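You operate a simulated robot arm through the tools that you are given. There is no shell and no other tool. Be economical: measure what you need, move in short steps, check, and stop when the job is done.

The job below is to be done with a simulated two-armed robot. You get a single attempt, and the scene is never put back.

## Task
Take the green cube and put it on top of the blue block on the top of the blue trolley. Then put the green-capped wooden block on the handle end of the yellow cart away on the middle shelf of the yellow rack. Then put one of the banded black blocks from the teal bench top on the steel plate there. Then fetch the yellow lug and set it on the top of the long steel bench. Then open the wide grey drawer, take the blue pad from the teal bench top and leave it in the inside of the wide grey drawer and shut the drawer again. Then put the wide blue tray on the green bench top away on the low shelf of the long steel bench. Then put the grey felt pad on the top of the small steel chest. Then put the ribbed copper block on the cream bench top away on the bench top before the bins. Then take the small black cover and put it on the grey bench top. Then put the dark weight in the cream tray. Then switch the teal-stand slow switch on. Keep to this order. Set down upright: green cube, dark weight.

The check looks at the end state, three seconds after you hand in, the way a careful person would. Anything else that was tipped, shoved, dropped, spilled or broken makes it a failure. A push-on lid holds only when it is set on centred and level and pressed home; a screw cap is set on level and turned clockwise until tight.

## Robot
Two 7-joint arms with two-finger parallel grippers on one trunk, on a base that drives. Base frame: it is fixed to the floor where the robot stands at the start and does not move with it; the origin is under the middle of the robot, x ahead of it, y to its left, z up; the surface under the hand at the start is at about z = 840. Units: mm, rad, N and s.
The left shoulder is at the start at [80, 131, 947], the right one opposite. With the tool pointing down near the work surface each hand reaches from about 400 to 860 mm from the robot's upright axis, wherever it stands, measured 20 degrees to its own side. Places, roughly: banded black block (6x3x3 cm) [-4100, -700, 900]; bench top before the bins (60x16 cm) [-6540, -3600, 860]; blue block (6x9x4 cm) [500, 300, 900]; blue pad (5x6x4 cm) [-4200, -300, 900]; cream tray (30x20x5 cm) [-3900, -6600, 900]; dark weight (9x6x8 cm) [-6100, -7200, 1000]; green cube (5x5x5 cm) [500, 200, 900]; green-capped wooden block (8x5x5 cm) [-2200, 100, 800]; grey bench top [-4000, -11200, 900]; grey felt pad (4x2x5 cm) [-4000, -2400, 900]; inside of the wide grey drawer [-6700, -3400, 700]; low shelf of the long steel bench [-6700, -2700, 400]; middle shelf of the yellow rack [-6300, -6600, 800]; ribbed copper block (6x3x3 cm) [-6700, -11600, 900]; small black cover (6x7x6 cm) [-6600, -10400, 900]; steel plate [-4000, -750, 750]; teal-stand slow switch [-1500, -7500, 900]; top of the long steel bench (258x20 cm) [-6540, -2680, 860]; top of the small steel chest [-4100, -2000, 500]; wide blue tray (26x20x5 cm) [-3900, -1800, 900]; wide grey drawer [-6600, -3400, 700]; yellow lug (10x3x3 cm) [-4100, -600, 900]. Payload 1.57 kg a hand.
The TCP of each hand is the grasp point between the finger pads, 30 mm short of the fingertips. In the tool frame z runs along the fingers and y along their closing line. The gripper opens to 110 mm. The fingers are 24 mm wide and 12 mm thick; the gripper's body (48 by 112 mm) begins 78 mm behind the TCP.
Orientation is that of the tool frame in the base frame, as [roll, pitch, yaw] about the fixed x, y, z axes, in that order (R = Rz(yaw) Ry(pitch) Rx(roll)). With the fingers straight down and closing along the base's y, the tool's x points along the base's -x, its y along +y and its z along -z.

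## Interface
- The arms move only by the tool play_rows. It takes "left_series", "right_series" or both (then of equal length, played together; a hand with none holds still); each is a list of rows, each a list of 7 numbers: the shift along the tool's x, y, z in mm, then the turn, a rotation vector about the tool's x, y, z in rad, then the closure, from 0 (fully open) to 1 (shut). In form: [[x, y, z, ax, ay, az, fingers], ...]. A call has 1 to 20 rows; each row is the pose to reach, as a shift and turn from the pose commanded when the call began, along the tool's axes at that moment. Rows are played at 5 a second. More than 50 mm and 0.15 rad between two rows, or a gripper value outside its range, and nothing of the call is played. A pose out of reach is approached as far as the arm can. The call stops where the force on the tool passes 40 N (or 10 N more than at its start, if that is more) or the arm is blocked; 0.2 s more then pass. Each finger travels about 108 mm/s and halts on what it meets, pressing with about 36 N; the grip force reading is that of the motor and also rises with nothing between the fingers. The clock runs only during rows and for 0.2 s after the last one: add rows that repeat a pose to give the fingers time. It gives the time, the measured TCP pose, the force on the tool (base axes), the opening and the grip force at its end, in the units of the frame above (readings bear some noise), with the torque about the TCP (base axes, N m) and any sound that the robot's microphone picked up, and new pictures: "show" is both (left out), scene, wrist or none (wrist: the cameras of the hands that moved).
- Cameras (640 x 400 px; columns grow to the right, rows downward): "scene" is now at [-57.4, 41.4, 1425.8]; the picture's right is [0.45, -0.89, 0.00], its down [-0.46, -0.23, -0.86] and it looks along [0.76, 0.39, -0.52] (base axes); focal length 291 px, centre (320, 200). "left" rides on the left gripper at [70, -16, -141] in its tool frame; the picture's right is [0.23, 0.97, 0.00], its down [-0.86, 0.20, -0.48] and it looks along [-0.47, 0.11, 0.88] (tool axes); focal length 222 px, centre (320, 200). "right" rides on the right gripper at [70, 16, -141] in its tool frame; the picture's right is [-0.23, 0.97, 0.00], its down [-0.86, -0.20, -0.48] and it looks along [-0.47, -0.11, 0.88] (tool axes); focal length 222 px, centre (320, 200).
- base_move(legs): drives the robot by 1 to 6 legs, each [ahead, left, turn to the left] in mm, mm and rad, along the robot's own axes; the way and the turn of a leg run together, so that a leg with both is an arc; at most 1500 mm and 3.142 rad a leg. The arms and the cameras ride along, it lands a little off, and it stops where it bumps. It gives what a move gives, and a new picture of the scene camera.
- turn_head(pan, tilt): turns the head with the scene camera to pan (to the left, within 1.902 rad either way) and tilt (down, from -0.506 to 1.204), counted from straight ahead of the robot. It gives what a move gives, and a new picture of the scene camera.
- pixel_to_xyz(camera, pixels): for up to 12 pixels [column, row] of the newest picture of that camera ("zoom" is the newest enlarged one), the place [x, y, z] in the base frame of the surface seen there, good to about 2 mm. No time passes.
- close_up(camera, box): a new picture of the part [left, top, right, bottom] of that camera's present view, enlarged. No time passes.
- sign_off(): hands the job in; it is judged then, once.

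Go step by step. Measure first, check grasps and placings, and put right what went wrong. The budget is 371 turns and 360 pictures, counting those below and the enlarged ones. Unless the task says otherwise, let go and move clear before handing in, and close with one line.

The tools are called after ">>>" as a command line: name --argument value ..., lists and objects as JSON in quotes. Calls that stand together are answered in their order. play_rows: Moves the arms, as the interface text tells. Its arguments: {"type":"object","properties":{"left_series":{"type":"array","items":{"type":"array","items":{"type":"number"}}},"right_series":{"type":"array","items":{"type":"array","items":{"type":"number"}}},"show":{"type":"string","enum":["both","scene","wrist","none"]}},"required":[]} The other tools are called the same way: base_move (legs) drives the base; turn_head (pan, tilt) turns the head that bears the scene camera; pixel_to_xyz (camera, pixels) gives the place of the surface under pixels of a picture; close_up (camera, box) takes an enlarged picture of a part of a camera's view; sign_off () hands the job in.

At the start:

```text
t: 0.0
left_tool_pos: [400.6, 452.2, 1115.6]
left_orientation: [-3.14, 0.002, -3.14]
left_contact_force: [-0.9, 0.1, 0.0]
left_torque: [0.01, -0.01, 0.0]
left_gripper_width: 109.8
left_gripper_force: 0.1
right_tool_pos: [511.5, 27.8, 1121.2]
right_orientation: [3.141, -0.001, 3.14]
right_contact_force: [0.9, 0.4, 0.9]
right_torque: [-0.05, 0.0, -0.01]
right_gripper_width: 109.7
right_gripper_force: 0.1
robot x, y, heading: [0.0, 3.5, -0.002]
head pan, tilt: [0.471, 0.545]
```

scene: 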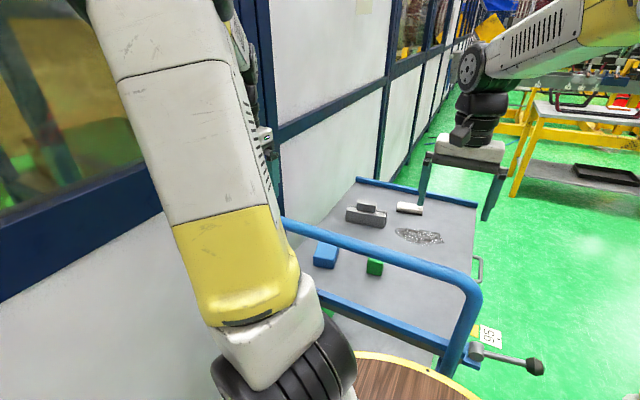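
right: 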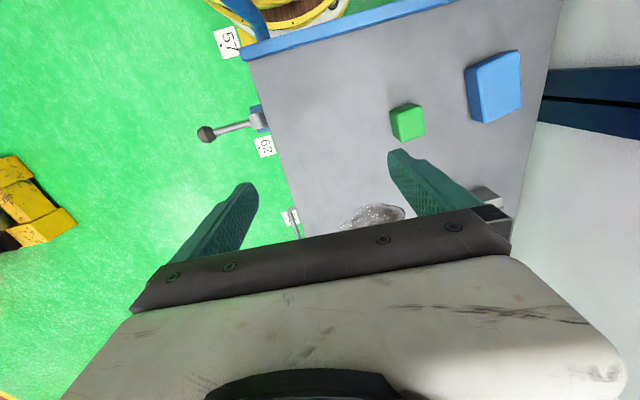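
left: 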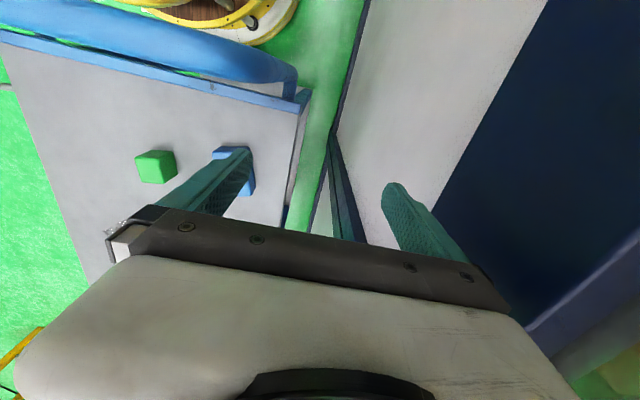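

The green cube is at scene pixel (375,267) and right-camera pixel (407,122), with the blue block beside it at (495,85). I'll measure both.

>>> pixel_to_xyz --camera "right" --pixels '[[392, 110], [417, 104], [424, 132], [399, 140], [405, 125], [470, 70], [515, 52], [520, 108], [475, 120], [495, 85], [440, 180], [350, 60]]'

>>> close_up --camera "right" --box '[360, 30, 560, 155]'

```text
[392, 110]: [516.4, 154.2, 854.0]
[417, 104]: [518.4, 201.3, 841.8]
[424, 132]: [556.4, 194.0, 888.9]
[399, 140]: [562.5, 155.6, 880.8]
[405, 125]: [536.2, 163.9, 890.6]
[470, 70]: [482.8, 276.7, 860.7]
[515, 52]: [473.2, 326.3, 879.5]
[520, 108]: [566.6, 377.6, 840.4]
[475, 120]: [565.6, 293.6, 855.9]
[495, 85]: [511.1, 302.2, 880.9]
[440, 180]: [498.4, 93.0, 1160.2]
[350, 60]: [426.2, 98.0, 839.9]
```

```text
3.20 times, centred on (460, 92) of right
```

zoom: 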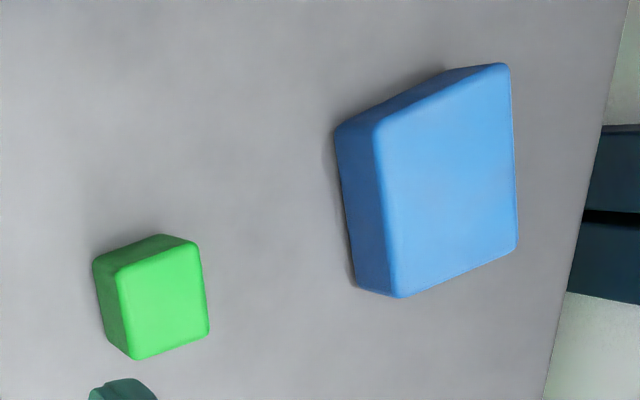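

>>> pixel_to_xyz --camera "zoom" --pixels '[[122, 275], [193, 248], [205, 330], [138, 354], [163, 300], [380, 130], [503, 72], [512, 245], [400, 290], [450, 180], [102, 295], [365, 220]]'

```text
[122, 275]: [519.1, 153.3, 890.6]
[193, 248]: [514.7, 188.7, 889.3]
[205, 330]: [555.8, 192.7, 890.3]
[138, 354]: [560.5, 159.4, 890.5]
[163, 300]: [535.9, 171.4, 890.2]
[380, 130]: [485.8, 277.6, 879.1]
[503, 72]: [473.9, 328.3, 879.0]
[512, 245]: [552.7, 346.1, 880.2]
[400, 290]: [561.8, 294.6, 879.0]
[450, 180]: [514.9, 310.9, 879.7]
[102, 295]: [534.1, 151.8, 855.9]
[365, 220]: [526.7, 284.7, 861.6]
```

Cube centre is about (538,173) with its top at 890 and a yaw near 0.12. The blue block's centre is about (518,312) with its top at 879.5 and a yaw of 0.22. Next I'll move the right hand aside and bring the left above the cube.

>>> pixel_to_xyz --camera "scene" --pixels '[[320, 228], [370, 245], [420, 262], [475, 310], [360, 182], [470, 205], [375, 265], [366, 212]]'

>>> play_rows --right_series '[[0, -40, 0, 0, 0, 0, 0], [0, -80, 0, 0, 0, 0, 0], [0, -120, 0, 0, 0, 0, 0], [0, -160, 0, 0, 0, 0, 0], [0, -200, 0, 0, 0, 0, 0], [0, -200, 0, 0, 0, 0, 0], [0, -200, 0, 0, 0, 0, 0], [0, -200, 0, 0, 0, 0, 0]]' --left_series '[[-20, -35, 0, 0, 0, 0, 0], [-40, -70, 0, 0, 0, 0, 0], [-60, -105, 0, 0, 0, 0, 0], [-80, -140, 0, 0, 0, 0, 0], [-100, -175, 0, 0, 0, 0, 0], [-120, -210, 0, 0, 0, 0, 0], [-135, -245, 0, 0, 0, -0.06, 0], [-137, -279, 0, 0, 0, -0.12, 0]]'

```text
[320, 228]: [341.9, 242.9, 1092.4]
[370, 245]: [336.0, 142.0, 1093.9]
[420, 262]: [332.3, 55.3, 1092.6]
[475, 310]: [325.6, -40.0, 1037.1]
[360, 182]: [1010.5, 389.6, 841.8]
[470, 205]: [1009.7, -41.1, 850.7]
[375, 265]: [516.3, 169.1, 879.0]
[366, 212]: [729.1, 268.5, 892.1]
```

```text
t: 1.8
left_tool_pos: [536.7, 173.1, 1116.0]
left_orientation: [3.141, 0.003, -3.021]
left_contact_force: [0.1, 0.4, 0.0]
left_torque: [-0.05, 0.02, -0.03]
left_gripper_width: 109.9
left_gripper_force: 0.0
right_tool_pos: [511.8, -172.5, 1120.0]
right_orientation: [-3.139, 0.0, 3.14]
right_contact_force: [0.2, 0.2, -0.2]
right_torque: [-0.01, 0.03, 0.01]
right_gripper_width: 110.0
right_gripper_force: 0.0
robot x, y, heading: [0.0, -0.9, 0.001]
head pan, tilt: [0.471, 0.545]
```

scene: 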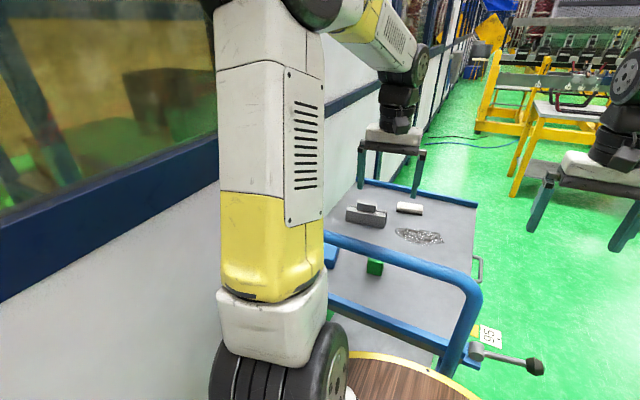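
right: 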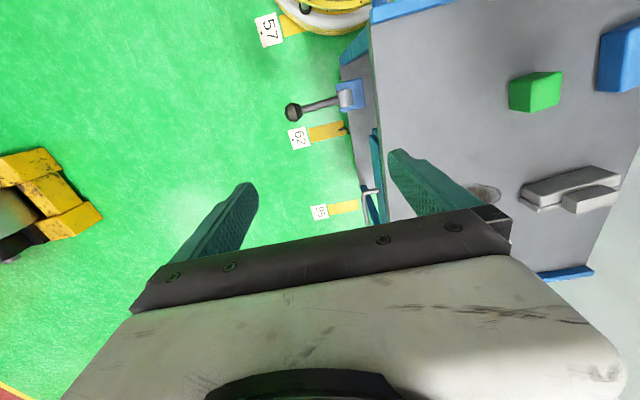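
left: 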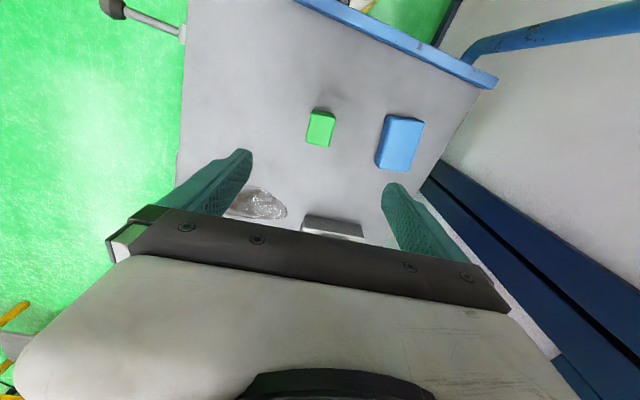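

The left hand is above the cube, which is at left-camera pixel (320,128). The rail is at x≈337 and z≈1093, so I'll re-measure the cube and block before lowering.

>>> close_up --camera "left" --box '[280, 90, 440, 190]'

>>> turn_head --pan 0.0 --tilt 0.8

```text
4.00 times, centred on (360, 140) of left
```

zoom: 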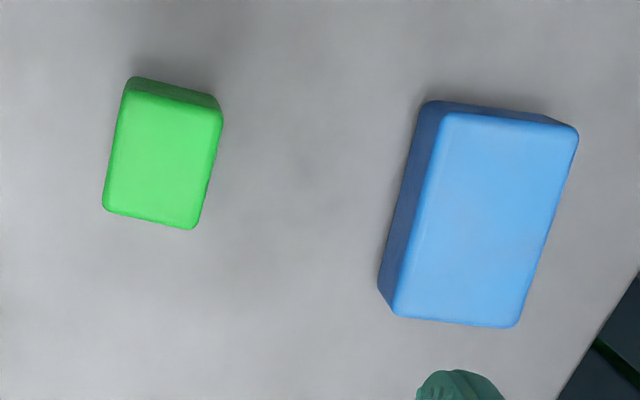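

```text
t: 2.7
left_tool_pos: [536.2, 172.5, 1116.6]
left_orientation: [3.141, 0.002, -3.021]
left_contact_force: [-0.1, -0.1, -0.4]
left_torque: [-0.01, 0.01, -0.01]
left_gripper_width: 109.9
left_gripper_force: 0.0
right_tool_pos: [512.0, -172.1, 1119.6]
right_orientation: [3.141, 0.0, 3.138]
right_contact_force: [-0.4, 1.0, 0.2]
right_torque: [0.01, 0.01, 0.01]
right_gripper_width: 110.0
right_gripper_force: 0.2
robot x, y, heading: [1.3, 1.9, 0.002]
head pan, tilt: [0.0, 0.799]
```

scene: 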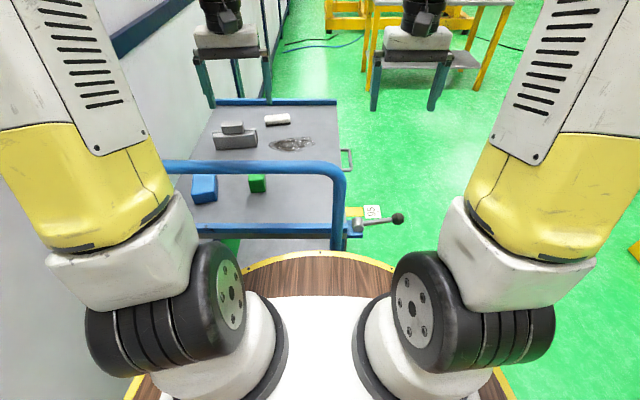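

>>> pixel_to_xyz --camera "zoom" --pixels '[[130, 95], [218, 115], [193, 222], [108, 207], [162, 155], [447, 117], [572, 135], [512, 322], [398, 308], [484, 220]]'

>>> pixel_to_xyz --camera "scene" --pixels '[[150, 150], [70, 160], [120, 60], [170, 165], [260, 170], [420, 30], [227, 30]]'

```text
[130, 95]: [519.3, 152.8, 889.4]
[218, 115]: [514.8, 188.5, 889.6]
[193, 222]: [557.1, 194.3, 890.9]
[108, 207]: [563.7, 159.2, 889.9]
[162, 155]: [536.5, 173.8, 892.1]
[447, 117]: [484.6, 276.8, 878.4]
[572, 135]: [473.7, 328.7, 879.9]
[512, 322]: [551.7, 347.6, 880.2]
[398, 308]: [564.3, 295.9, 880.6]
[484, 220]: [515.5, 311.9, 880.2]
```

```text
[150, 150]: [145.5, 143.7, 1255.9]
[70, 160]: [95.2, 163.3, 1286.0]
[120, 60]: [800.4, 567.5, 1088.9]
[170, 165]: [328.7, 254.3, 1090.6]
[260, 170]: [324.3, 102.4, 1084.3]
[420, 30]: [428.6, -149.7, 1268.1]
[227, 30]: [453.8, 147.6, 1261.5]
```

The cube centre is (538.7,173.7), and the hand is at (536.5,173). I'll lower in stages while watching the forearm against the rail.

>>> play_rows --left_series '[[-2, 0, 40, 0, 0, -0.02, 0], [-2, 0, 80, 0, 0, -0.02, 0], [-2, 0, 120, 0, 0, -0.02, 0], [-2, 0, 140, 0, 0, -0.02, 0]]' --show "both"

```text
t: 3.7
left_tool_pos: [539.9, 171.8, 976.1]
left_orientation: [-3.141, 0.003, -3.002]
left_contact_force: [-0.2, -0.3, 0.4]
left_torque: [0.0, 0.0, 0.0]
left_gripper_width: 110.0
left_gripper_force: 0.1
right_tool_pos: [511.9, -172.2, 1120.5]
right_orientation: [3.141, -0.001, 3.142]
right_contact_force: [0.6, -0.3, -0.2]
right_torque: [0.01, -0.02, -0.01]
right_gripper_width: 110.0
right_gripper_force: 0.0
robot x, y, heading: [3.4, -0.6, -0.001]
head pan, tilt: [0.0, 0.799]
```

scene: 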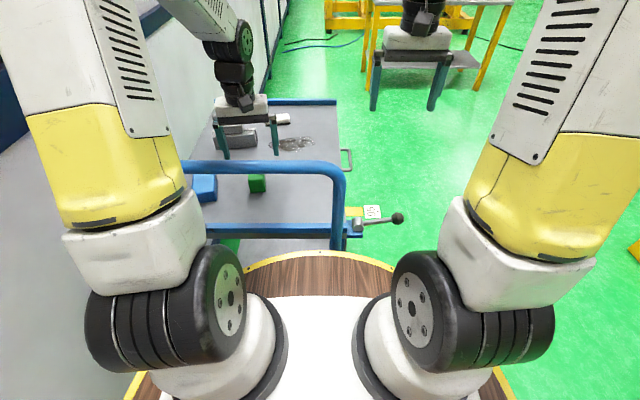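
left: 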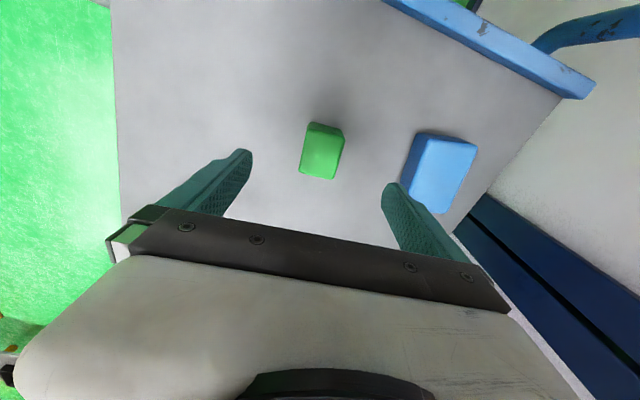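

The forearm is clear of the rail, so I'll go down to z 876 and close on the cube.

>>> play_rows --left_series '[[0, 1, 40, 0, 0, 0, 0], [0, 1, 80, 0, 0, 0, 0], [0, 1, 100, 0, 0, 0, 0], [0, 1, 100, 0, 0, 0, 0], [0, 1, 100, 0, 0, 0, 0.6], [0, 1, 100, 0, 0, 0, 1], [0, 1, 100, 0, 0, 0, 1], [0, 1, 100, 0, 0, 0, 1]]' --show "wrist"

```text
t: 5.5
left_tool_pos: [539.9, 172.7, 877.1]
left_orientation: [3.141, 0.001, -3.002]
left_contact_force: [-0.4, 0.0, -0.2]
left_torque: [0.01, -0.02, 0.03]
left_gripper_width: 41.6
left_gripper_force: 35.7
right_tool_pos: [511.9, -172.9, 1120.0]
right_orientation: [-3.141, -0.001, 3.139]
right_contact_force: [-0.1, 0.0, 0.1]
right_torque: [-0.02, -0.02, 0.02]
right_gripper_width: 109.9
right_gripper_force: 0.0
robot x, y, heading: [-2.3, 0.8, -0.0]
head pan, tilt: [0.0, 0.799]
```

left: 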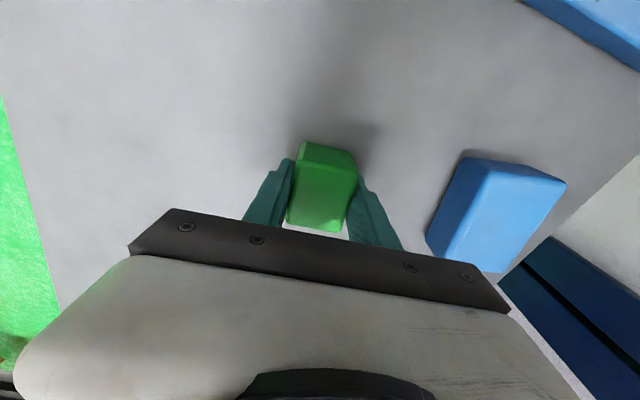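

The grip holds at 41.6 mm. I'll lift and carry the cube above the blue block.

>>> play_rows --left_series '[[0, 0, -45, 0, 0, 0, 1], [0, 0, -80, 0, 0, 0, 1], [0, 45, -80, 0, 0, 0, 1], [1, 90, -80, 0, 0, -0.04, 1], [2, 130, -80, 0, 0, -0.08, 1], [2, 140.6, -80, 0, 0, -0.08, 1], [2, 140.6, -60, 0, 0, -0.08, 1], [2, 140.6, -60, 0, 0, -0.08, 1]]' --show "wrist"

```text
t: 7.3
left_tool_pos: [517.9, 312.5, 935.8]
left_orientation: [3.141, 0.003, -2.921]
left_contact_force: [-0.5, 0.2, -0.8]
left_torque: [0.01, -0.02, 0.01]
left_gripper_width: 41.4
left_gripper_force: 35.9
right_tool_pos: [512.2, -172.8, 1120.7]
right_orientation: [-3.141, 0.001, 3.14]
right_contact_force: [-0.1, 0.0, 0.2]
right_torque: [-0.01, 0.05, -0.01]
right_gripper_width: 109.9
right_gripper_force: 0.1
robot x, y, heading: [-2.2, -2.0, 0.004]
head pan, tilt: [0.0, 0.799]
```

left: 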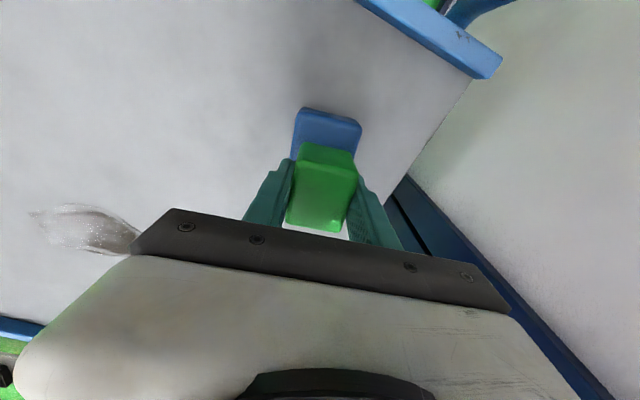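

The cube is over the block. I'll lower it to contact, release, and rise.

>>> play_rows --left_series '[[0, 0, 10, 0, 0, 0, 1], [0, 0, 18, 0, 0, 0, 1], [0, 0, 18.5, 0, 0, 0, 1], [0, 0, 18.5, 0, 0, 0, 0.5], [0, 0, 18.5, 0, 0, 0, 0.3], [0, 0, 18.5, 0, 0, 0, 0.3], [0, 0, -20, 0, 0, 0, 0.3], [0, 0, -60, 0, 0, 0, 0.3], [0, 0, -110, 0, 0, 0, 0.3], [0, 0, -160, 0, 0, 0, 0.3], [0, 0, -180, 0, 0, 0, 0.3]]'

```text
t: 9.7
left_tool_pos: [518.0, 313.0, 1118.0]
left_orientation: [3.14, 0.002, -2.921]
left_contact_force: [0.1, 0.4, -0.4]
left_torque: [-0.01, 0.0, -0.02]
left_gripper_width: 77.1
left_gripper_force: 0.0
right_tool_pos: [511.4, -171.9, 1120.2]
right_orientation: [-3.14, 0.0, 3.14]
right_contact_force: [0.2, 0.0, 0.4]
right_torque: [0.01, -0.01, 0.02]
right_gripper_width: 110.1
right_gripper_force: 0.1
robot x, y, heading: [1.7, 2.3, 0.0]
head pan, tilt: [0.0, 0.799]
```

scene: 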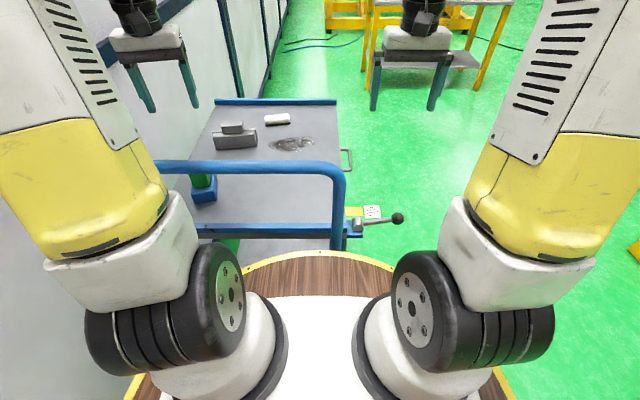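
left: 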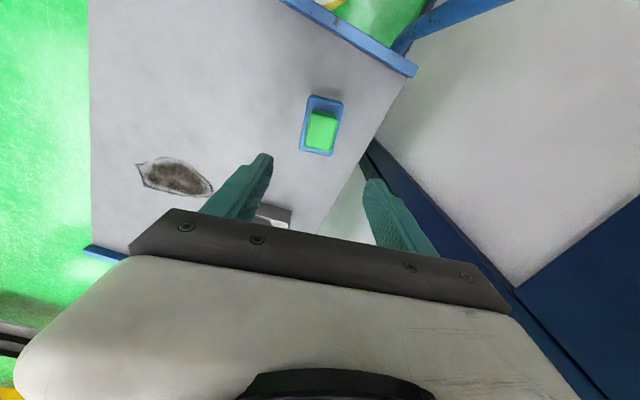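

The cube is sitting on the block at left pixel (322,130). Now I'll raise the hands for travel and look around.

>>> play_rows --left_series '[[0, 0, -50, 0, 0, 0, 0.3], [30, 0, -100, 0, 0, 0, 0.3], [60, 0, -130, 0, 0, 0, 0.1], [60, 0, -130, 0, 0, 0, 0]]' --right_series '[[0, 0, -50, 0, 0, 0, 0], [30, 0, -100, 0, 0, 0, 0], [60, 0, -130, 0, 0, 0, 0], [60, 0, -130, 0, 0, 0, 0]]' --show "none"

>>> turn_head --pan 1.9 --tilt 0.35

>>> turn_head --pan -1.9 --tilt 0.35

```text
refused: row 2 steps farther than a row can; nothing moved
```

```text
t: 11.6
left_tool_pos: [518.6, 313.2, 1116.6]
left_orientation: [-3.14, 0.001, -2.922]
left_contact_force: [-0.2, 0.2, 1.0]
left_torque: [0.02, 0.04, 0.02]
left_gripper_width: 76.9
left_gripper_force: 0.1
right_tool_pos: [511.2, -171.4, 1120.3]
right_orientation: [-3.141, 0.001, 3.139]
right_contact_force: [0.1, -1.3, 0.5]
right_torque: [-0.02, -0.04, 0.02]
right_gripper_width: 110.1
right_gripper_force: 0.1
robot x, y, heading: [4.6, 0.9, 0.004]
head pan, tilt: [1.901, 0.351]
```

scene: 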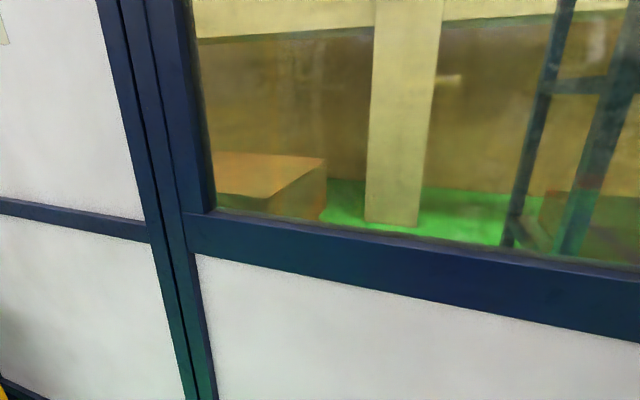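

```text
t: 14.7
left_tool_pos: [518.2, 313.9, 1117.0]
left_orientation: [3.141, 0.001, -2.922]
left_contact_force: [0.1, 0.3, -0.7]
left_torque: [0.0, 0.0, 0.03]
left_gripper_width: 77.2
left_gripper_force: 0.1
right_tool_pos: [511.0, -172.3, 1120.4]
right_orientation: [-3.14, -0.001, 3.138]
right_contact_force: [0.3, 0.1, -0.7]
right_torque: [0.03, -0.01, 0.0]
right_gripper_width: 110.1
right_gripper_force: 0.1
robot x, y, heading: [-0.6, -0.3, -0.003]
head pan, tilt: [-1.901, 0.351]
```

scene: 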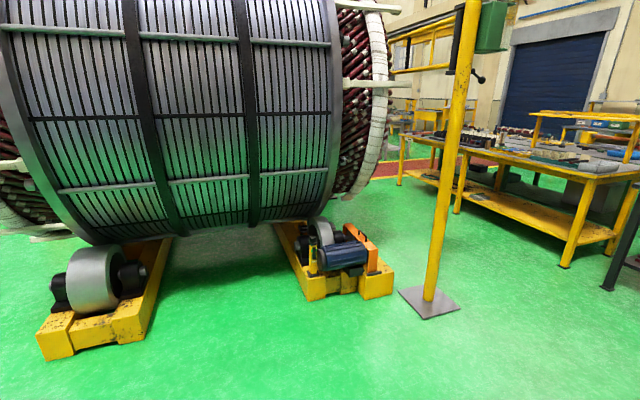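

A wall is close on the left, and there's a big rotor on stands plus a post on the right-rear. I'll raise the hands and measure the obstacles.

>>> play_rows --left_series '[[0, 0, -45, 0, 0, 0, 0.3], [15, 0, -90, 0, 0, 0, 0.3], [40, 0, -130, 0, 0, 0, 0.1], [60, 0, -130, 0, 0, 0, 0]]' --right_series '[[0, 0, -45, 0, 0, 0, 0], [15, 0, -90, 0, 0, 0, 0], [40, 0, -130, 0, 0, 0, 0], [60, 0, -130, 0, 0, 0, 0]]' --show "none"

>>> pixel_to_xyz --camera "scene" --pixels '[[60, 350], [375, 290], [360, 200], [430, 305], [440, 200], [565, 260], [610, 285], [620, 240], [455, 205], [100, 240], [450, 20]]'

```text
t: 15.7
left_tool_pos: [459.2, 299.8, 1245.7]
left_orientation: [3.141, 0.001, -2.922]
left_contact_force: [-0.3, 0.2, 0.0]
left_torque: [-0.01, 0.11, 0.0]
left_gripper_width: 110.3
left_gripper_force: 0.0
right_tool_pos: [450.9, -171.2, 1251.2]
right_orientation: [-3.139, -0.002, 3.14]
right_contact_force: [1.0, 0.5, -0.2]
right_torque: [0.0, 0.04, -0.01]
right_gripper_width: 110.0
right_gripper_force: 0.0
robot x, y, heading: [1.9, -0.9, 0.006]
head pan, tilt: [-1.901, 0.351]
```

```text
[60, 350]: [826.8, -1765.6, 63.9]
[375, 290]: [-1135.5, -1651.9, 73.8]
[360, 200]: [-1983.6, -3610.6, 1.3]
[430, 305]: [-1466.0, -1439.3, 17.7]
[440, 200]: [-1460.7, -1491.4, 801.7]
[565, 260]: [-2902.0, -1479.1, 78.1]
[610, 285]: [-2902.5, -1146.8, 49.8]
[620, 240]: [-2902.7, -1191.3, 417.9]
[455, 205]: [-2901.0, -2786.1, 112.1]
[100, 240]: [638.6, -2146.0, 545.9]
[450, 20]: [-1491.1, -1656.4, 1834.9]
```

The post is at (-1460,-1450) and the bench edge is at x=-2900. I'll back off toward the open floor and turn right to see behind.

>>> base_move --legs '[[-400, -400, 0], [0, 0, -1.57], [0, 0, -1.0]]'

>>> turn_head --pan -0.6 --tilt 0.35

```text
t: 25.2
left_tool_pos: [-605.9, -902.9, 1245.5]
left_orientation: [-3.139, -0.001, 0.815]
left_contact_force: [-0.1, -0.4, -0.5]
left_torque: [-0.01, -0.01, 0.01]
left_gripper_width: 110.0
left_gripper_force: 0.1
right_tool_pos: [-864.7, -511.1, 1250.5]
right_orientation: [3.141, 0.0, 0.592]
right_contact_force: [-0.7, -0.1, 0.3]
right_torque: [0.01, -0.01, -0.02]
right_gripper_width: 109.9
right_gripper_force: 0.0
robot x, y, heading: [-394.1, -400.0, -2.546]
head pan, tilt: [-1.901, 0.351]
```

scene: 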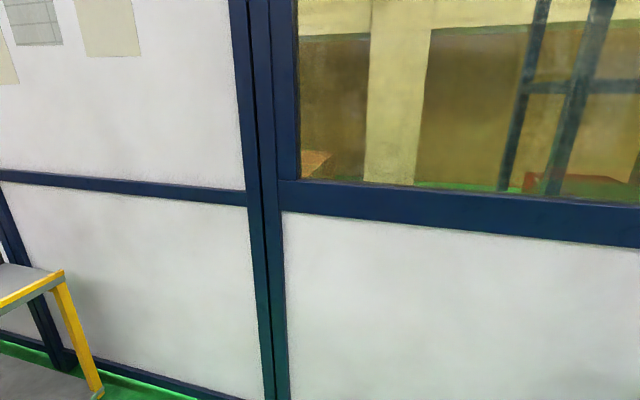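

```text
t: 26.7
left_tool_pos: [-605.5, -903.3, 1246.5]
left_orientation: [-3.14, 0.0, 0.816]
left_contact_force: [0.4, -0.1, -0.4]
left_torque: [-0.01, -0.02, -0.02]
left_gripper_width: 109.8
left_gripper_force: 0.1
right_tool_pos: [-864.2, -509.2, 1250.7]
right_orientation: [3.14, 0.0, 0.594]
right_contact_force: [-0.2, -0.2, 0.0]
right_torque: [-0.02, -0.03, -0.01]
right_gripper_width: 109.9
right_gripper_force: 0.1
robot x, y, heading: [-395.7, -398.8, -2.538]
head pan, tilt: [-0.6, 0.351]
```

scene: 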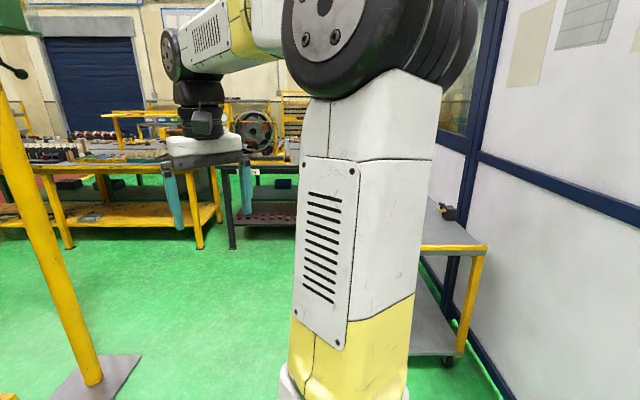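

The yellow cart is at the right, with something at pixel (447,212) on it. I'll measure it.

>>> pixel_to_xyz --camera "scene" --pixels '[[485, 246], [430, 250], [447, 212], [460, 355], [435, 200], [240, 240], [215, 230], [65, 240], [300, 130], [100, 380]]'

>>> close_up --camera "scene" --box '[400, 170, 520, 245]'

>>> close_up --camera "scene" --box '[0, 80, 320, 280]'

```text
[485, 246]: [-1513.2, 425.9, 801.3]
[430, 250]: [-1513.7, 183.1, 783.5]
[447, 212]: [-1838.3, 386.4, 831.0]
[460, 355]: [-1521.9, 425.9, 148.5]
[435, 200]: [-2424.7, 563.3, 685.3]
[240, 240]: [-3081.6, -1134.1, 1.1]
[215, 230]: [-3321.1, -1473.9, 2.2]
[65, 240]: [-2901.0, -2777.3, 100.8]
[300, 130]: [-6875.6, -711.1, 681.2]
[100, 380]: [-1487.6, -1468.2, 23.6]
```

```text
5.33 times, centred on (460, 208) of scene
```

zoom: 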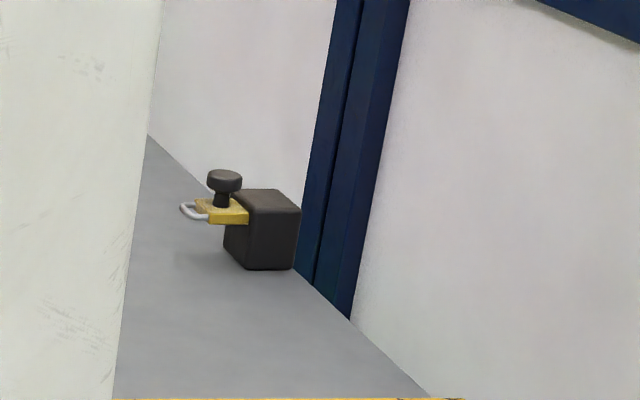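

```text
2.00 times, centred on (160, 180) of scene
```

zoom: 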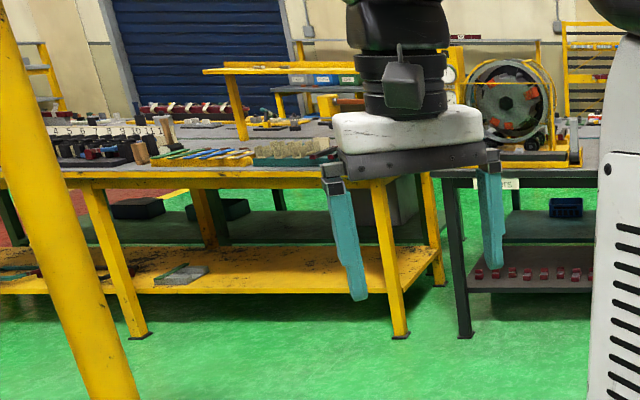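

The cart runs along the wall with its near end at x=-1513. I'll drive alongside it and face +y near x=-2050.

>>> base_move --legs '[[0, 0, -0.6], [1400, 150, 0], [250, 0, 0], [0, 0, -1.57]]'

>>> turn_head --pan 0.0 --tilt 0.7

```text
t: 40.5
left_tool_pos: [-2330.5, -88.2, 1246.3]
left_orientation: [3.141, 0.001, -1.347]
left_contact_force: [0.0, -0.5, -0.4]
left_torque: [0.02, -0.05, -0.02]
left_gripper_width: 109.9
left_gripper_force: 0.0
right_tool_pos: [-1859.8, -94.5, 1250.1]
right_orientation: [3.14, -0.002, -1.57]
right_contact_force: [-0.1, 0.8, -0.2]
right_torque: [-0.03, 0.01, 0.0]
right_gripper_width: 109.9
right_gripper_force: 0.1
robot x, y, heading: [-2029.2, -547.4, 1.576]
head pan, tilt: [-0.6, 0.351]
```

scene: 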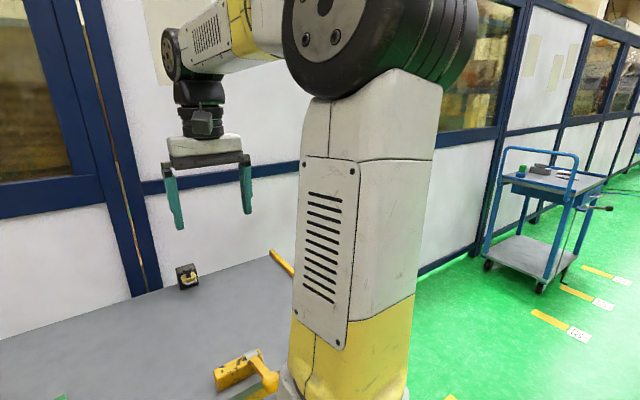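

```text
t: 41.5
left_tool_pos: [-2332.0, -88.6, 1246.1]
left_orientation: [3.142, 0.001, -1.349]
left_contact_force: [-0.6, 0.7, -0.1]
left_torque: [0.05, 0.02, -0.01]
left_gripper_width: 110.2
left_gripper_force: 0.1
right_tool_pos: [-1859.7, -94.3, 1250.8]
right_orientation: [-3.141, 0.0, -1.569]
right_contact_force: [0.8, 0.2, -0.3]
right_torque: [-0.02, -0.03, 0.0]
right_gripper_width: 109.8
right_gripper_force: 0.0
robot x, y, heading: [-2031.6, -543.5, 1.57]
head pan, tilt: [0.0, 0.7]
```

scene: 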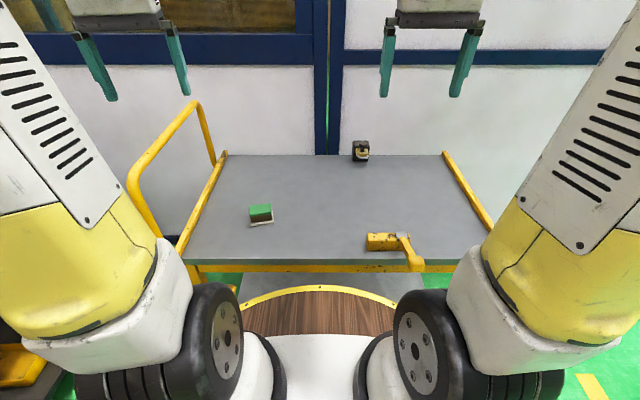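

The green-capped block is at (261,215). I'll zoom in and measure it along with the handle.

>>> close_up --camera "scene" --box '[212, 185, 308, 245]'

>>> pixel_to_xyz --camera "scene" --pixels '[[195, 105], [135, 180], [160, 225], [225, 155], [190, 250], [280, 240], [340, 180], [261, 208], [385, 242]]'

```text
6.67 times, centred on (260, 215) of scene
```

zoom: 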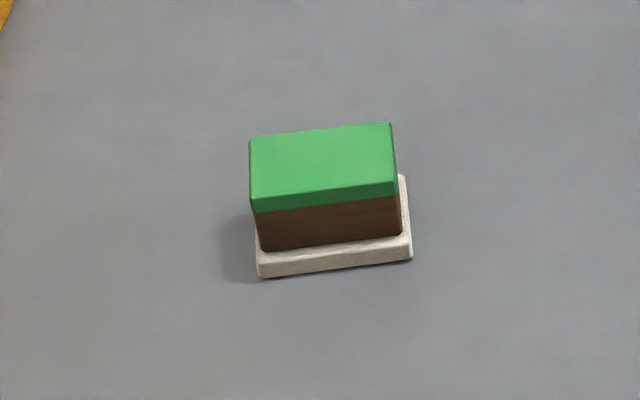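

```text
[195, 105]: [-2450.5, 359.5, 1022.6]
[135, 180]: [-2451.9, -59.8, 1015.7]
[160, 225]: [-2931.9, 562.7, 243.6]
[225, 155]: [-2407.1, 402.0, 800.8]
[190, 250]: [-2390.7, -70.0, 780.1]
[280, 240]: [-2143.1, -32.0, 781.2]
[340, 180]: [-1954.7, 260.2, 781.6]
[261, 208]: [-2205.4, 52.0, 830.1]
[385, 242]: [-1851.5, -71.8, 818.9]
```

>>> pixel_to_xyz --camera "zoom" --pixels '[[253, 142], [388, 125], [395, 190], [257, 203], [320, 160], [325, 225], [335, 252], [265, 270], [408, 252], [405, 190], [260, 235], [395, 225]]'

>>> close_up --camera "left" --box '[160, 0, 480, 200]'

```text
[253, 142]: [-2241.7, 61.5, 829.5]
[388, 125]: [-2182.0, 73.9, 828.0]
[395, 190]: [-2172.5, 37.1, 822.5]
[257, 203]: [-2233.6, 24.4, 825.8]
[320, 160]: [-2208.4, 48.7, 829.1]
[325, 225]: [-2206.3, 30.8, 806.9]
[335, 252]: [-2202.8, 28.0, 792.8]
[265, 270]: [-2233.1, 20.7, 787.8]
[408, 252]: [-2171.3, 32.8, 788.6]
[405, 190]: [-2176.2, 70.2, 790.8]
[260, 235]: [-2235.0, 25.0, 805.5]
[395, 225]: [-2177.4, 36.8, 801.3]
```

```text
2.00 times, centred on (320, 100) of left
```

zoom: 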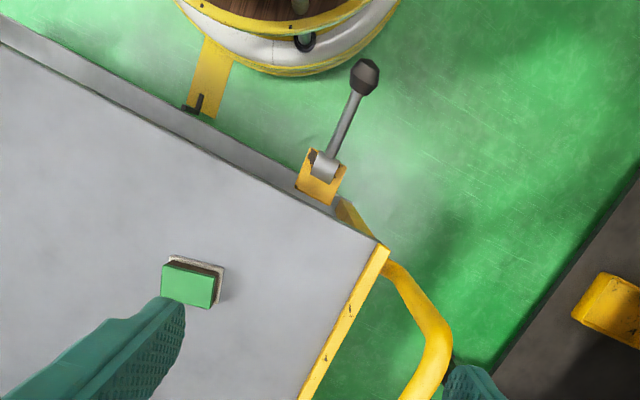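

The block's top centre is (-2207.5,49), z 781–830, with its long axis at 0.205 rad, and it may have a cream base plate. I'll use a tilted grasp (0.7 rad) so it can go on a shelf. First comes a high pre-pose.

>>> play_rows --left_series '[[-7, -28, 28, 0, -0.14, 0, 0], [-14, -57, 57, 0, -0.28, 0, 0], [-21, -86, 86, 0, -0.42, 0, 0], [-28, -115, 115, 0, -0.56, 0, 0], [-36, -149, 146, 0, -0.7, 0, 0], [-36, -149, 146, 0, -0.7, 0, 0]]'

```text
t: 42.9
left_tool_pos: [-2193.0, -20.5, 1099.2]
left_orientation: [-3.139, 0.702, -1.349]
left_contact_force: [-0.3, -0.2, -0.7]
left_torque: [-0.03, -0.03, 0.0]
left_gripper_width: 109.8
left_gripper_force: 0.1
right_tool_pos: [-1860.1, -94.9, 1250.6]
right_orientation: [3.141, 0.0, -1.569]
right_contact_force: [-0.7, 0.4, 0.1]
right_torque: [0.03, 0.0, 0.02]
right_gripper_width: 110.4
right_gripper_force: 0.1
robot x, y, heading: [-2031.5, -546.1, 1.578]
head pan, tilt: [0.0, 0.7]
```

scene: 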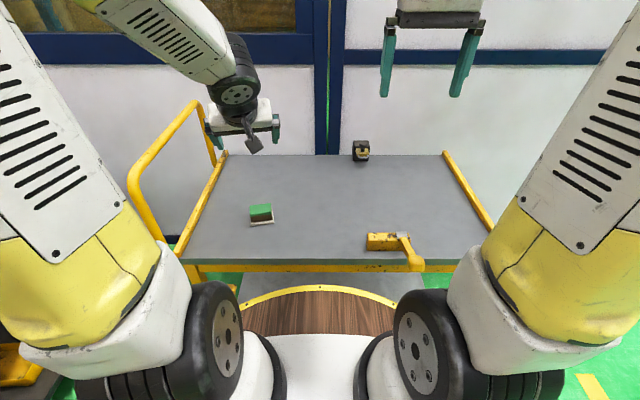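
left: 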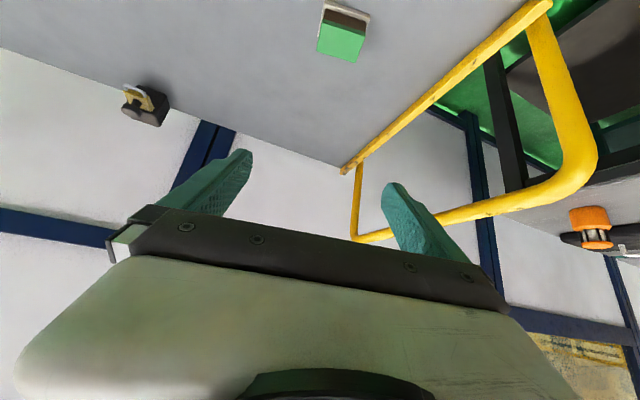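

The pre-pose was reached with the handle clear. Next I'll descend and advance along the tool axis to the block, fingers still open.

>>> play_rows --left_series '[[31, 0, 37, 0.01, 0, 0.013, 0], [62, 0, 74, 0.01, 0, 0.013, 0], [94, -1, 111, 0.01, 0, 0.013, 0], [126, -1, 149, 0.01, 0, 0.013, 0], [126, -1, 190, 0.01, 0, 0.013, 0], [126, -1, 230, 0.01, 0, 0.013, 0], [126, -1, 230, 0.01, 0, 0.013, 0]]'

```text
t: 44.5
left_tool_pos: [-2204.9, 31.1, 843.4]
left_orientation: [3.14, 0.701, -1.364]
left_contact_force: [-0.2, -0.6, -0.4]
left_torque: [0.03, 0.0, 0.02]
left_gripper_width: 109.9
left_gripper_force: 0.0
right_tool_pos: [-1858.3, -93.3, 1250.7]
right_orientation: [3.14, -0.001, -1.569]
right_contact_force: [-0.2, 0.3, -0.5]
right_torque: [-0.03, 0.0, -0.01]
right_gripper_width: 110.2
right_gripper_force: 0.0
robot x, y, heading: [-2032.2, -549.0, 1.579]
head pan, tilt: [0.0, 0.7]
```

scene: 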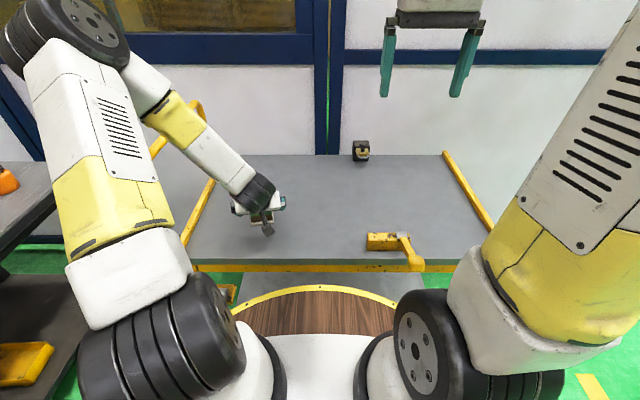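
left: 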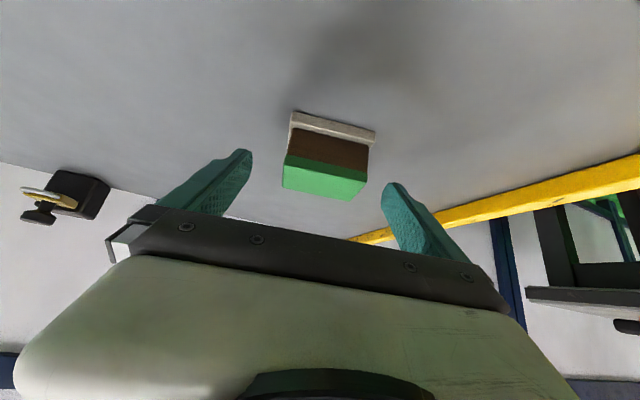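

The block lies between the open fingers. I'll advance 30 mm and close.

>>> play_rows --left_series '[[0, 0, 15, 0, 0, 0, 0], [0, 0, 30, 0, 0, 0, 0], [0, 0, 30, 0, 0, 0, 0.3], [0, 0, 30, 0, 0, 0, 0.6], [0, 0, 30, 0, 0, 0, 1], [0, 0, 30, 0, 0, 0, 1], [0, 0, 30, 0, 0, 0, 1]]' --show "wrist"

```text
t: 46.1
left_tool_pos: [-2208.0, 50.9, 820.6]
left_orientation: [3.141, 0.702, -1.363]
left_contact_force: [0.5, 1.8, 1.7]
left_torque: [0.05, -0.03, -0.02]
left_gripper_width: 68.7
left_gripper_force: 36.1
right_tool_pos: [-1859.2, -95.1, 1250.9]
right_orientation: [3.141, -0.001, -1.569]
right_contact_force: [-0.1, -0.7, -0.6]
right_torque: [0.0, 0.07, 0.02]
right_gripper_width: 109.9
right_gripper_force: 0.1
robot x, y, heading: [-2030.6, -544.3, 1.574]
head pan, tilt: [0.0, 0.7]
```

left: 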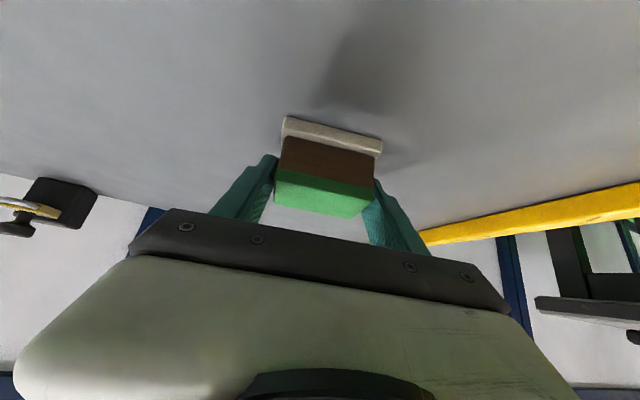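

Gripped at 68.7 mm. I'll lift straight up and check whether the cream base comes along.

>>> play_rows --left_series '[[-26, 0, -31, 0, 0, 0, 1], [-52, 0, -61, 0, 0, 0, 1], [-78, 0, -92, 0, 0, 0, 1], [-104, 0, -122, 0, 0, 0, 1], [-130, 0, -153, 0, 0, 0, 1], [-155, 0, -183, 0, 0, 0, 1], [-181, 0, -214, 0, 0, 0, 1], [-181, 0, -214, 0, 0, 0, 1]]'

```text
t: 47.9
left_tool_pos: [-2207.7, 50.8, 1100.2]
left_orientation: [-3.14, 0.702, -1.366]
left_contact_force: [0.2, 0.1, -0.7]
left_torque: [-0.01, 0.03, -0.01]
left_gripper_width: 68.7
left_gripper_force: 35.8
right_tool_pos: [-1859.0, -93.9, 1251.4]
right_orientation: [3.14, -0.001, -1.57]
right_contact_force: [-0.3, -0.9, -0.7]
right_torque: [0.01, 0.01, 0.01]
right_gripper_width: 110.1
right_gripper_force: 0.1
robot x, y, heading: [-2025.9, -546.4, 1.574]
head pan, tilt: [0.0, 0.7]
```

scene: 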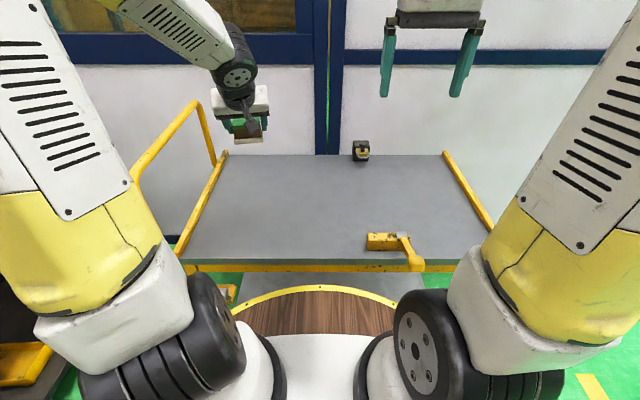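
left: 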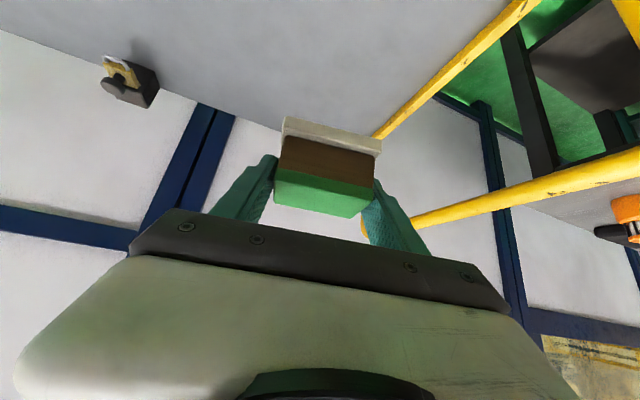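

The whole piece came along, base included. I'll pull the hand in, back away from the cart, turn to face the south aisle, and look.

>>> play_rows --left_series '[[10, 6, -36, 0, 0, 0, 1], [20, 12, -72, 0, 0, 0, 1], [30, 18, -108, 0, 0, 0, 1], [40, 25, -144, 0, 0, 0, 1], [47, 31, -170, 0, 0, 0, 1], [47, 31, -170, 0, 0, 0, 1]]' --show "none"

>>> base_move --legs '[[-450, 150, 0], [0, 0, 1.57], [0, 0, 1.57]]'

>>> turn_head --pan 0 --tilt 0.25

>>> turn_head --pan -1.0 --tilt 0.25

```text
t: 49.3
left_tool_pos: [-2208.8, -99.3, 1199.3]
left_orientation: [3.141, 0.702, -1.364]
left_contact_force: [0.2, -0.9, -1.0]
left_torque: [0.01, 0.0, -0.01]
left_gripper_width: 68.9
left_gripper_force: 36.1
right_tool_pos: [-1859.9, -93.7, 1250.8]
right_orientation: [3.141, 0.0, -1.569]
right_contact_force: [0.2, -0.2, -0.1]
right_torque: [0.05, 0.03, 0.0]
right_gripper_width: 110.1
right_gripper_force: 0.1
robot x, y, heading: [-2030.4, -546.7, 1.576]
head pan, tilt: [0.0, 0.7]
```

```text
t: 59.8
left_tool_pos: [-1999.7, -1443.0, 1200.1]
left_orientation: [3.141, 0.703, 1.772]
left_contact_force: [0.5, -0.7, -0.8]
left_torque: [-0.01, 0.02, -0.01]
left_gripper_width: 68.8
left_gripper_force: 35.6
right_tool_pos: [-2348.9, -1447.0, 1251.2]
right_orientation: [-3.141, 0.001, 1.568]
right_contact_force: [-0.3, -0.6, -0.1]
right_torque: [-0.01, -0.01, -0.01]
right_gripper_width: 109.7
right_gripper_force: 0.0
robot x, y, heading: [-2178.5, -996.7, -1.571]
head pan, tilt: [0.0, 0.7]
```

scene: 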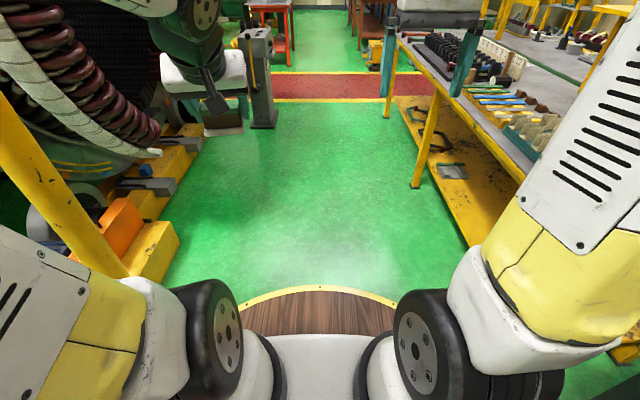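

```text
t: 60.7
left_tool_pos: [-2000.3, -1443.1, 1199.4]
left_orientation: [-3.14, 0.701, 1.773]
left_contact_force: [-0.4, -1.2, -0.4]
left_torque: [-0.01, -0.01, -0.02]
left_gripper_width: 68.9
left_gripper_force: 35.9
right_tool_pos: [-2348.9, -1445.4, 1250.2]
right_orientation: [-3.139, 0.0, 1.567]
right_contact_force: [0.0, 0.5, 0.2]
right_torque: [0.03, 0.01, 0.01]
right_gripper_width: 110.2
right_gripper_force: 0.1
robot x, y, heading: [-2175.9, -995.6, -1.57]
head pan, tilt: [0.0, 0.25]
```

scene: 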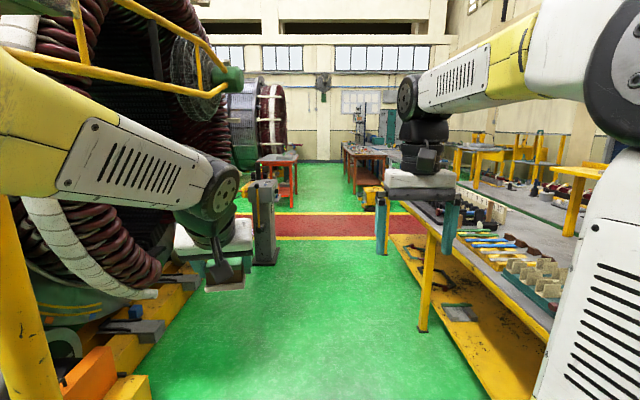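

```text
t: 62.0
left_tool_pos: [-2000.5, -1443.4, 1199.9]
left_orientation: [3.141, 0.703, 1.774]
left_contact_force: [1.0, 0.7, -1.2]
left_torque: [0.01, -0.03, -0.03]
left_gripper_width: 68.9
left_gripper_force: 36.3
right_tool_pos: [-2349.7, -1445.8, 1250.8]
right_orientation: [-3.14, -0.001, 1.568]
right_contact_force: [-0.1, 0.3, 0.3]
right_torque: [-0.03, -0.01, 0.0]
right_gripper_width: 110.1
right_gripper_force: 0.0
robot x, y, heading: [-2174.5, -995.2, -1.571]
head pan, tilt: [-1.0, 0.25]
```

scene: 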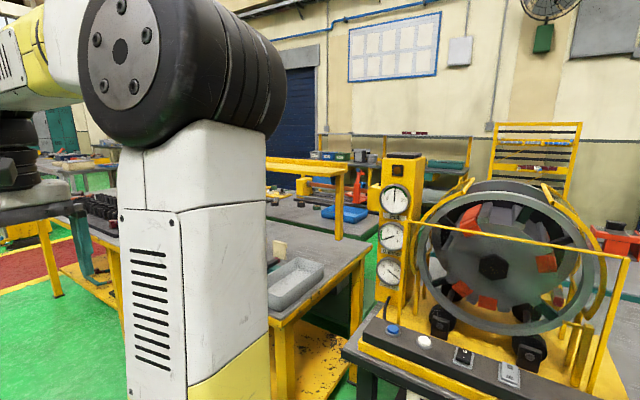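

A red cross-aisle lies ahead. I'll measure some landmarks and drive south along the aisle.

>>> pixel_to_xyz --camera "scene" --pixels '[[40, 265], [10, 310], [60, 290], [360, 280], [340, 215], [70, 160], [320, 160], [540, 150], [400, 340], [5, 200]]'

>>> base_move --legs '[[1300, 0, 0]]'

>>> turn_head --pan -0.5 --tilt 0.3

```text
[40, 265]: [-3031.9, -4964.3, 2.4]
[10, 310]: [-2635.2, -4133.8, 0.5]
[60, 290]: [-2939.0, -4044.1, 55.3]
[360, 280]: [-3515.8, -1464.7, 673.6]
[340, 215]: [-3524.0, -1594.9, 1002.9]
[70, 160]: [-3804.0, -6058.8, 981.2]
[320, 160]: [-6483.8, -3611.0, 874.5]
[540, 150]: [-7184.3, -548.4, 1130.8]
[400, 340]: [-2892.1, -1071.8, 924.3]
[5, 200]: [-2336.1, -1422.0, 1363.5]
```

```text
t: 68.5
left_tool_pos: [-1993.3, -2733.6, 1200.4]
left_orientation: [3.141, 0.703, 1.779]
left_contact_force: [-0.8, 0.1, -0.8]
left_torque: [0.0, 0.01, 0.02]
left_gripper_width: 69.1
left_gripper_force: 36.0
right_tool_pos: [-2341.4, -2738.5, 1250.9]
right_orientation: [-3.138, 0.0, 1.574]
right_contact_force: [-0.2, 0.2, -0.1]
right_torque: [-0.01, -0.04, 0.05]
right_gripper_width: 110.1
right_gripper_force: 0.0
robot x, y, heading: [-2176.5, -2285.6, -1.565]
head pan, tilt: [-1.0, 0.25]
```

scene: 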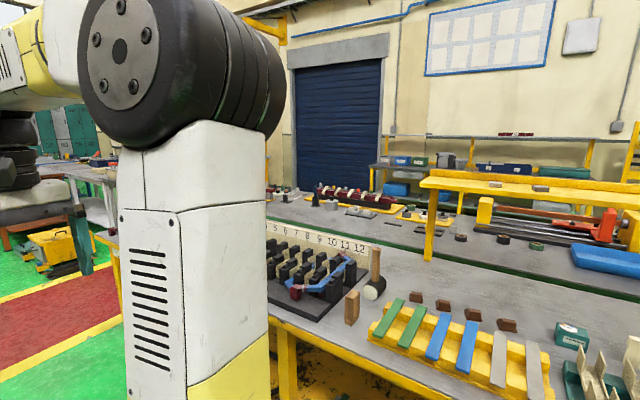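

```text
t: 69.4
left_tool_pos: [-1993.8, -2733.2, 1199.7]
left_orientation: [3.141, 0.703, 1.781]
left_contact_force: [0.6, 0.0, -0.5]
left_torque: [0.01, 0.0, 0.0]
left_gripper_width: 69.0
left_gripper_force: 35.7
right_tool_pos: [-2341.8, -2740.2, 1250.6]
right_orientation: [-3.14, 0.002, 1.575]
right_contact_force: [-0.1, 0.4, 0.1]
right_torque: [0.02, 0.01, 0.01]
right_gripper_width: 110.2
right_gripper_force: 0.0
robot x, y, heading: [-2173.8, -2289.7, -1.569]
head pan, tilt: [-0.499, 0.3]
```

scene: 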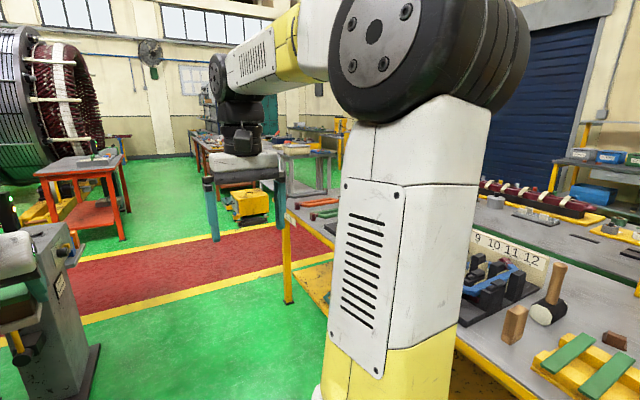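

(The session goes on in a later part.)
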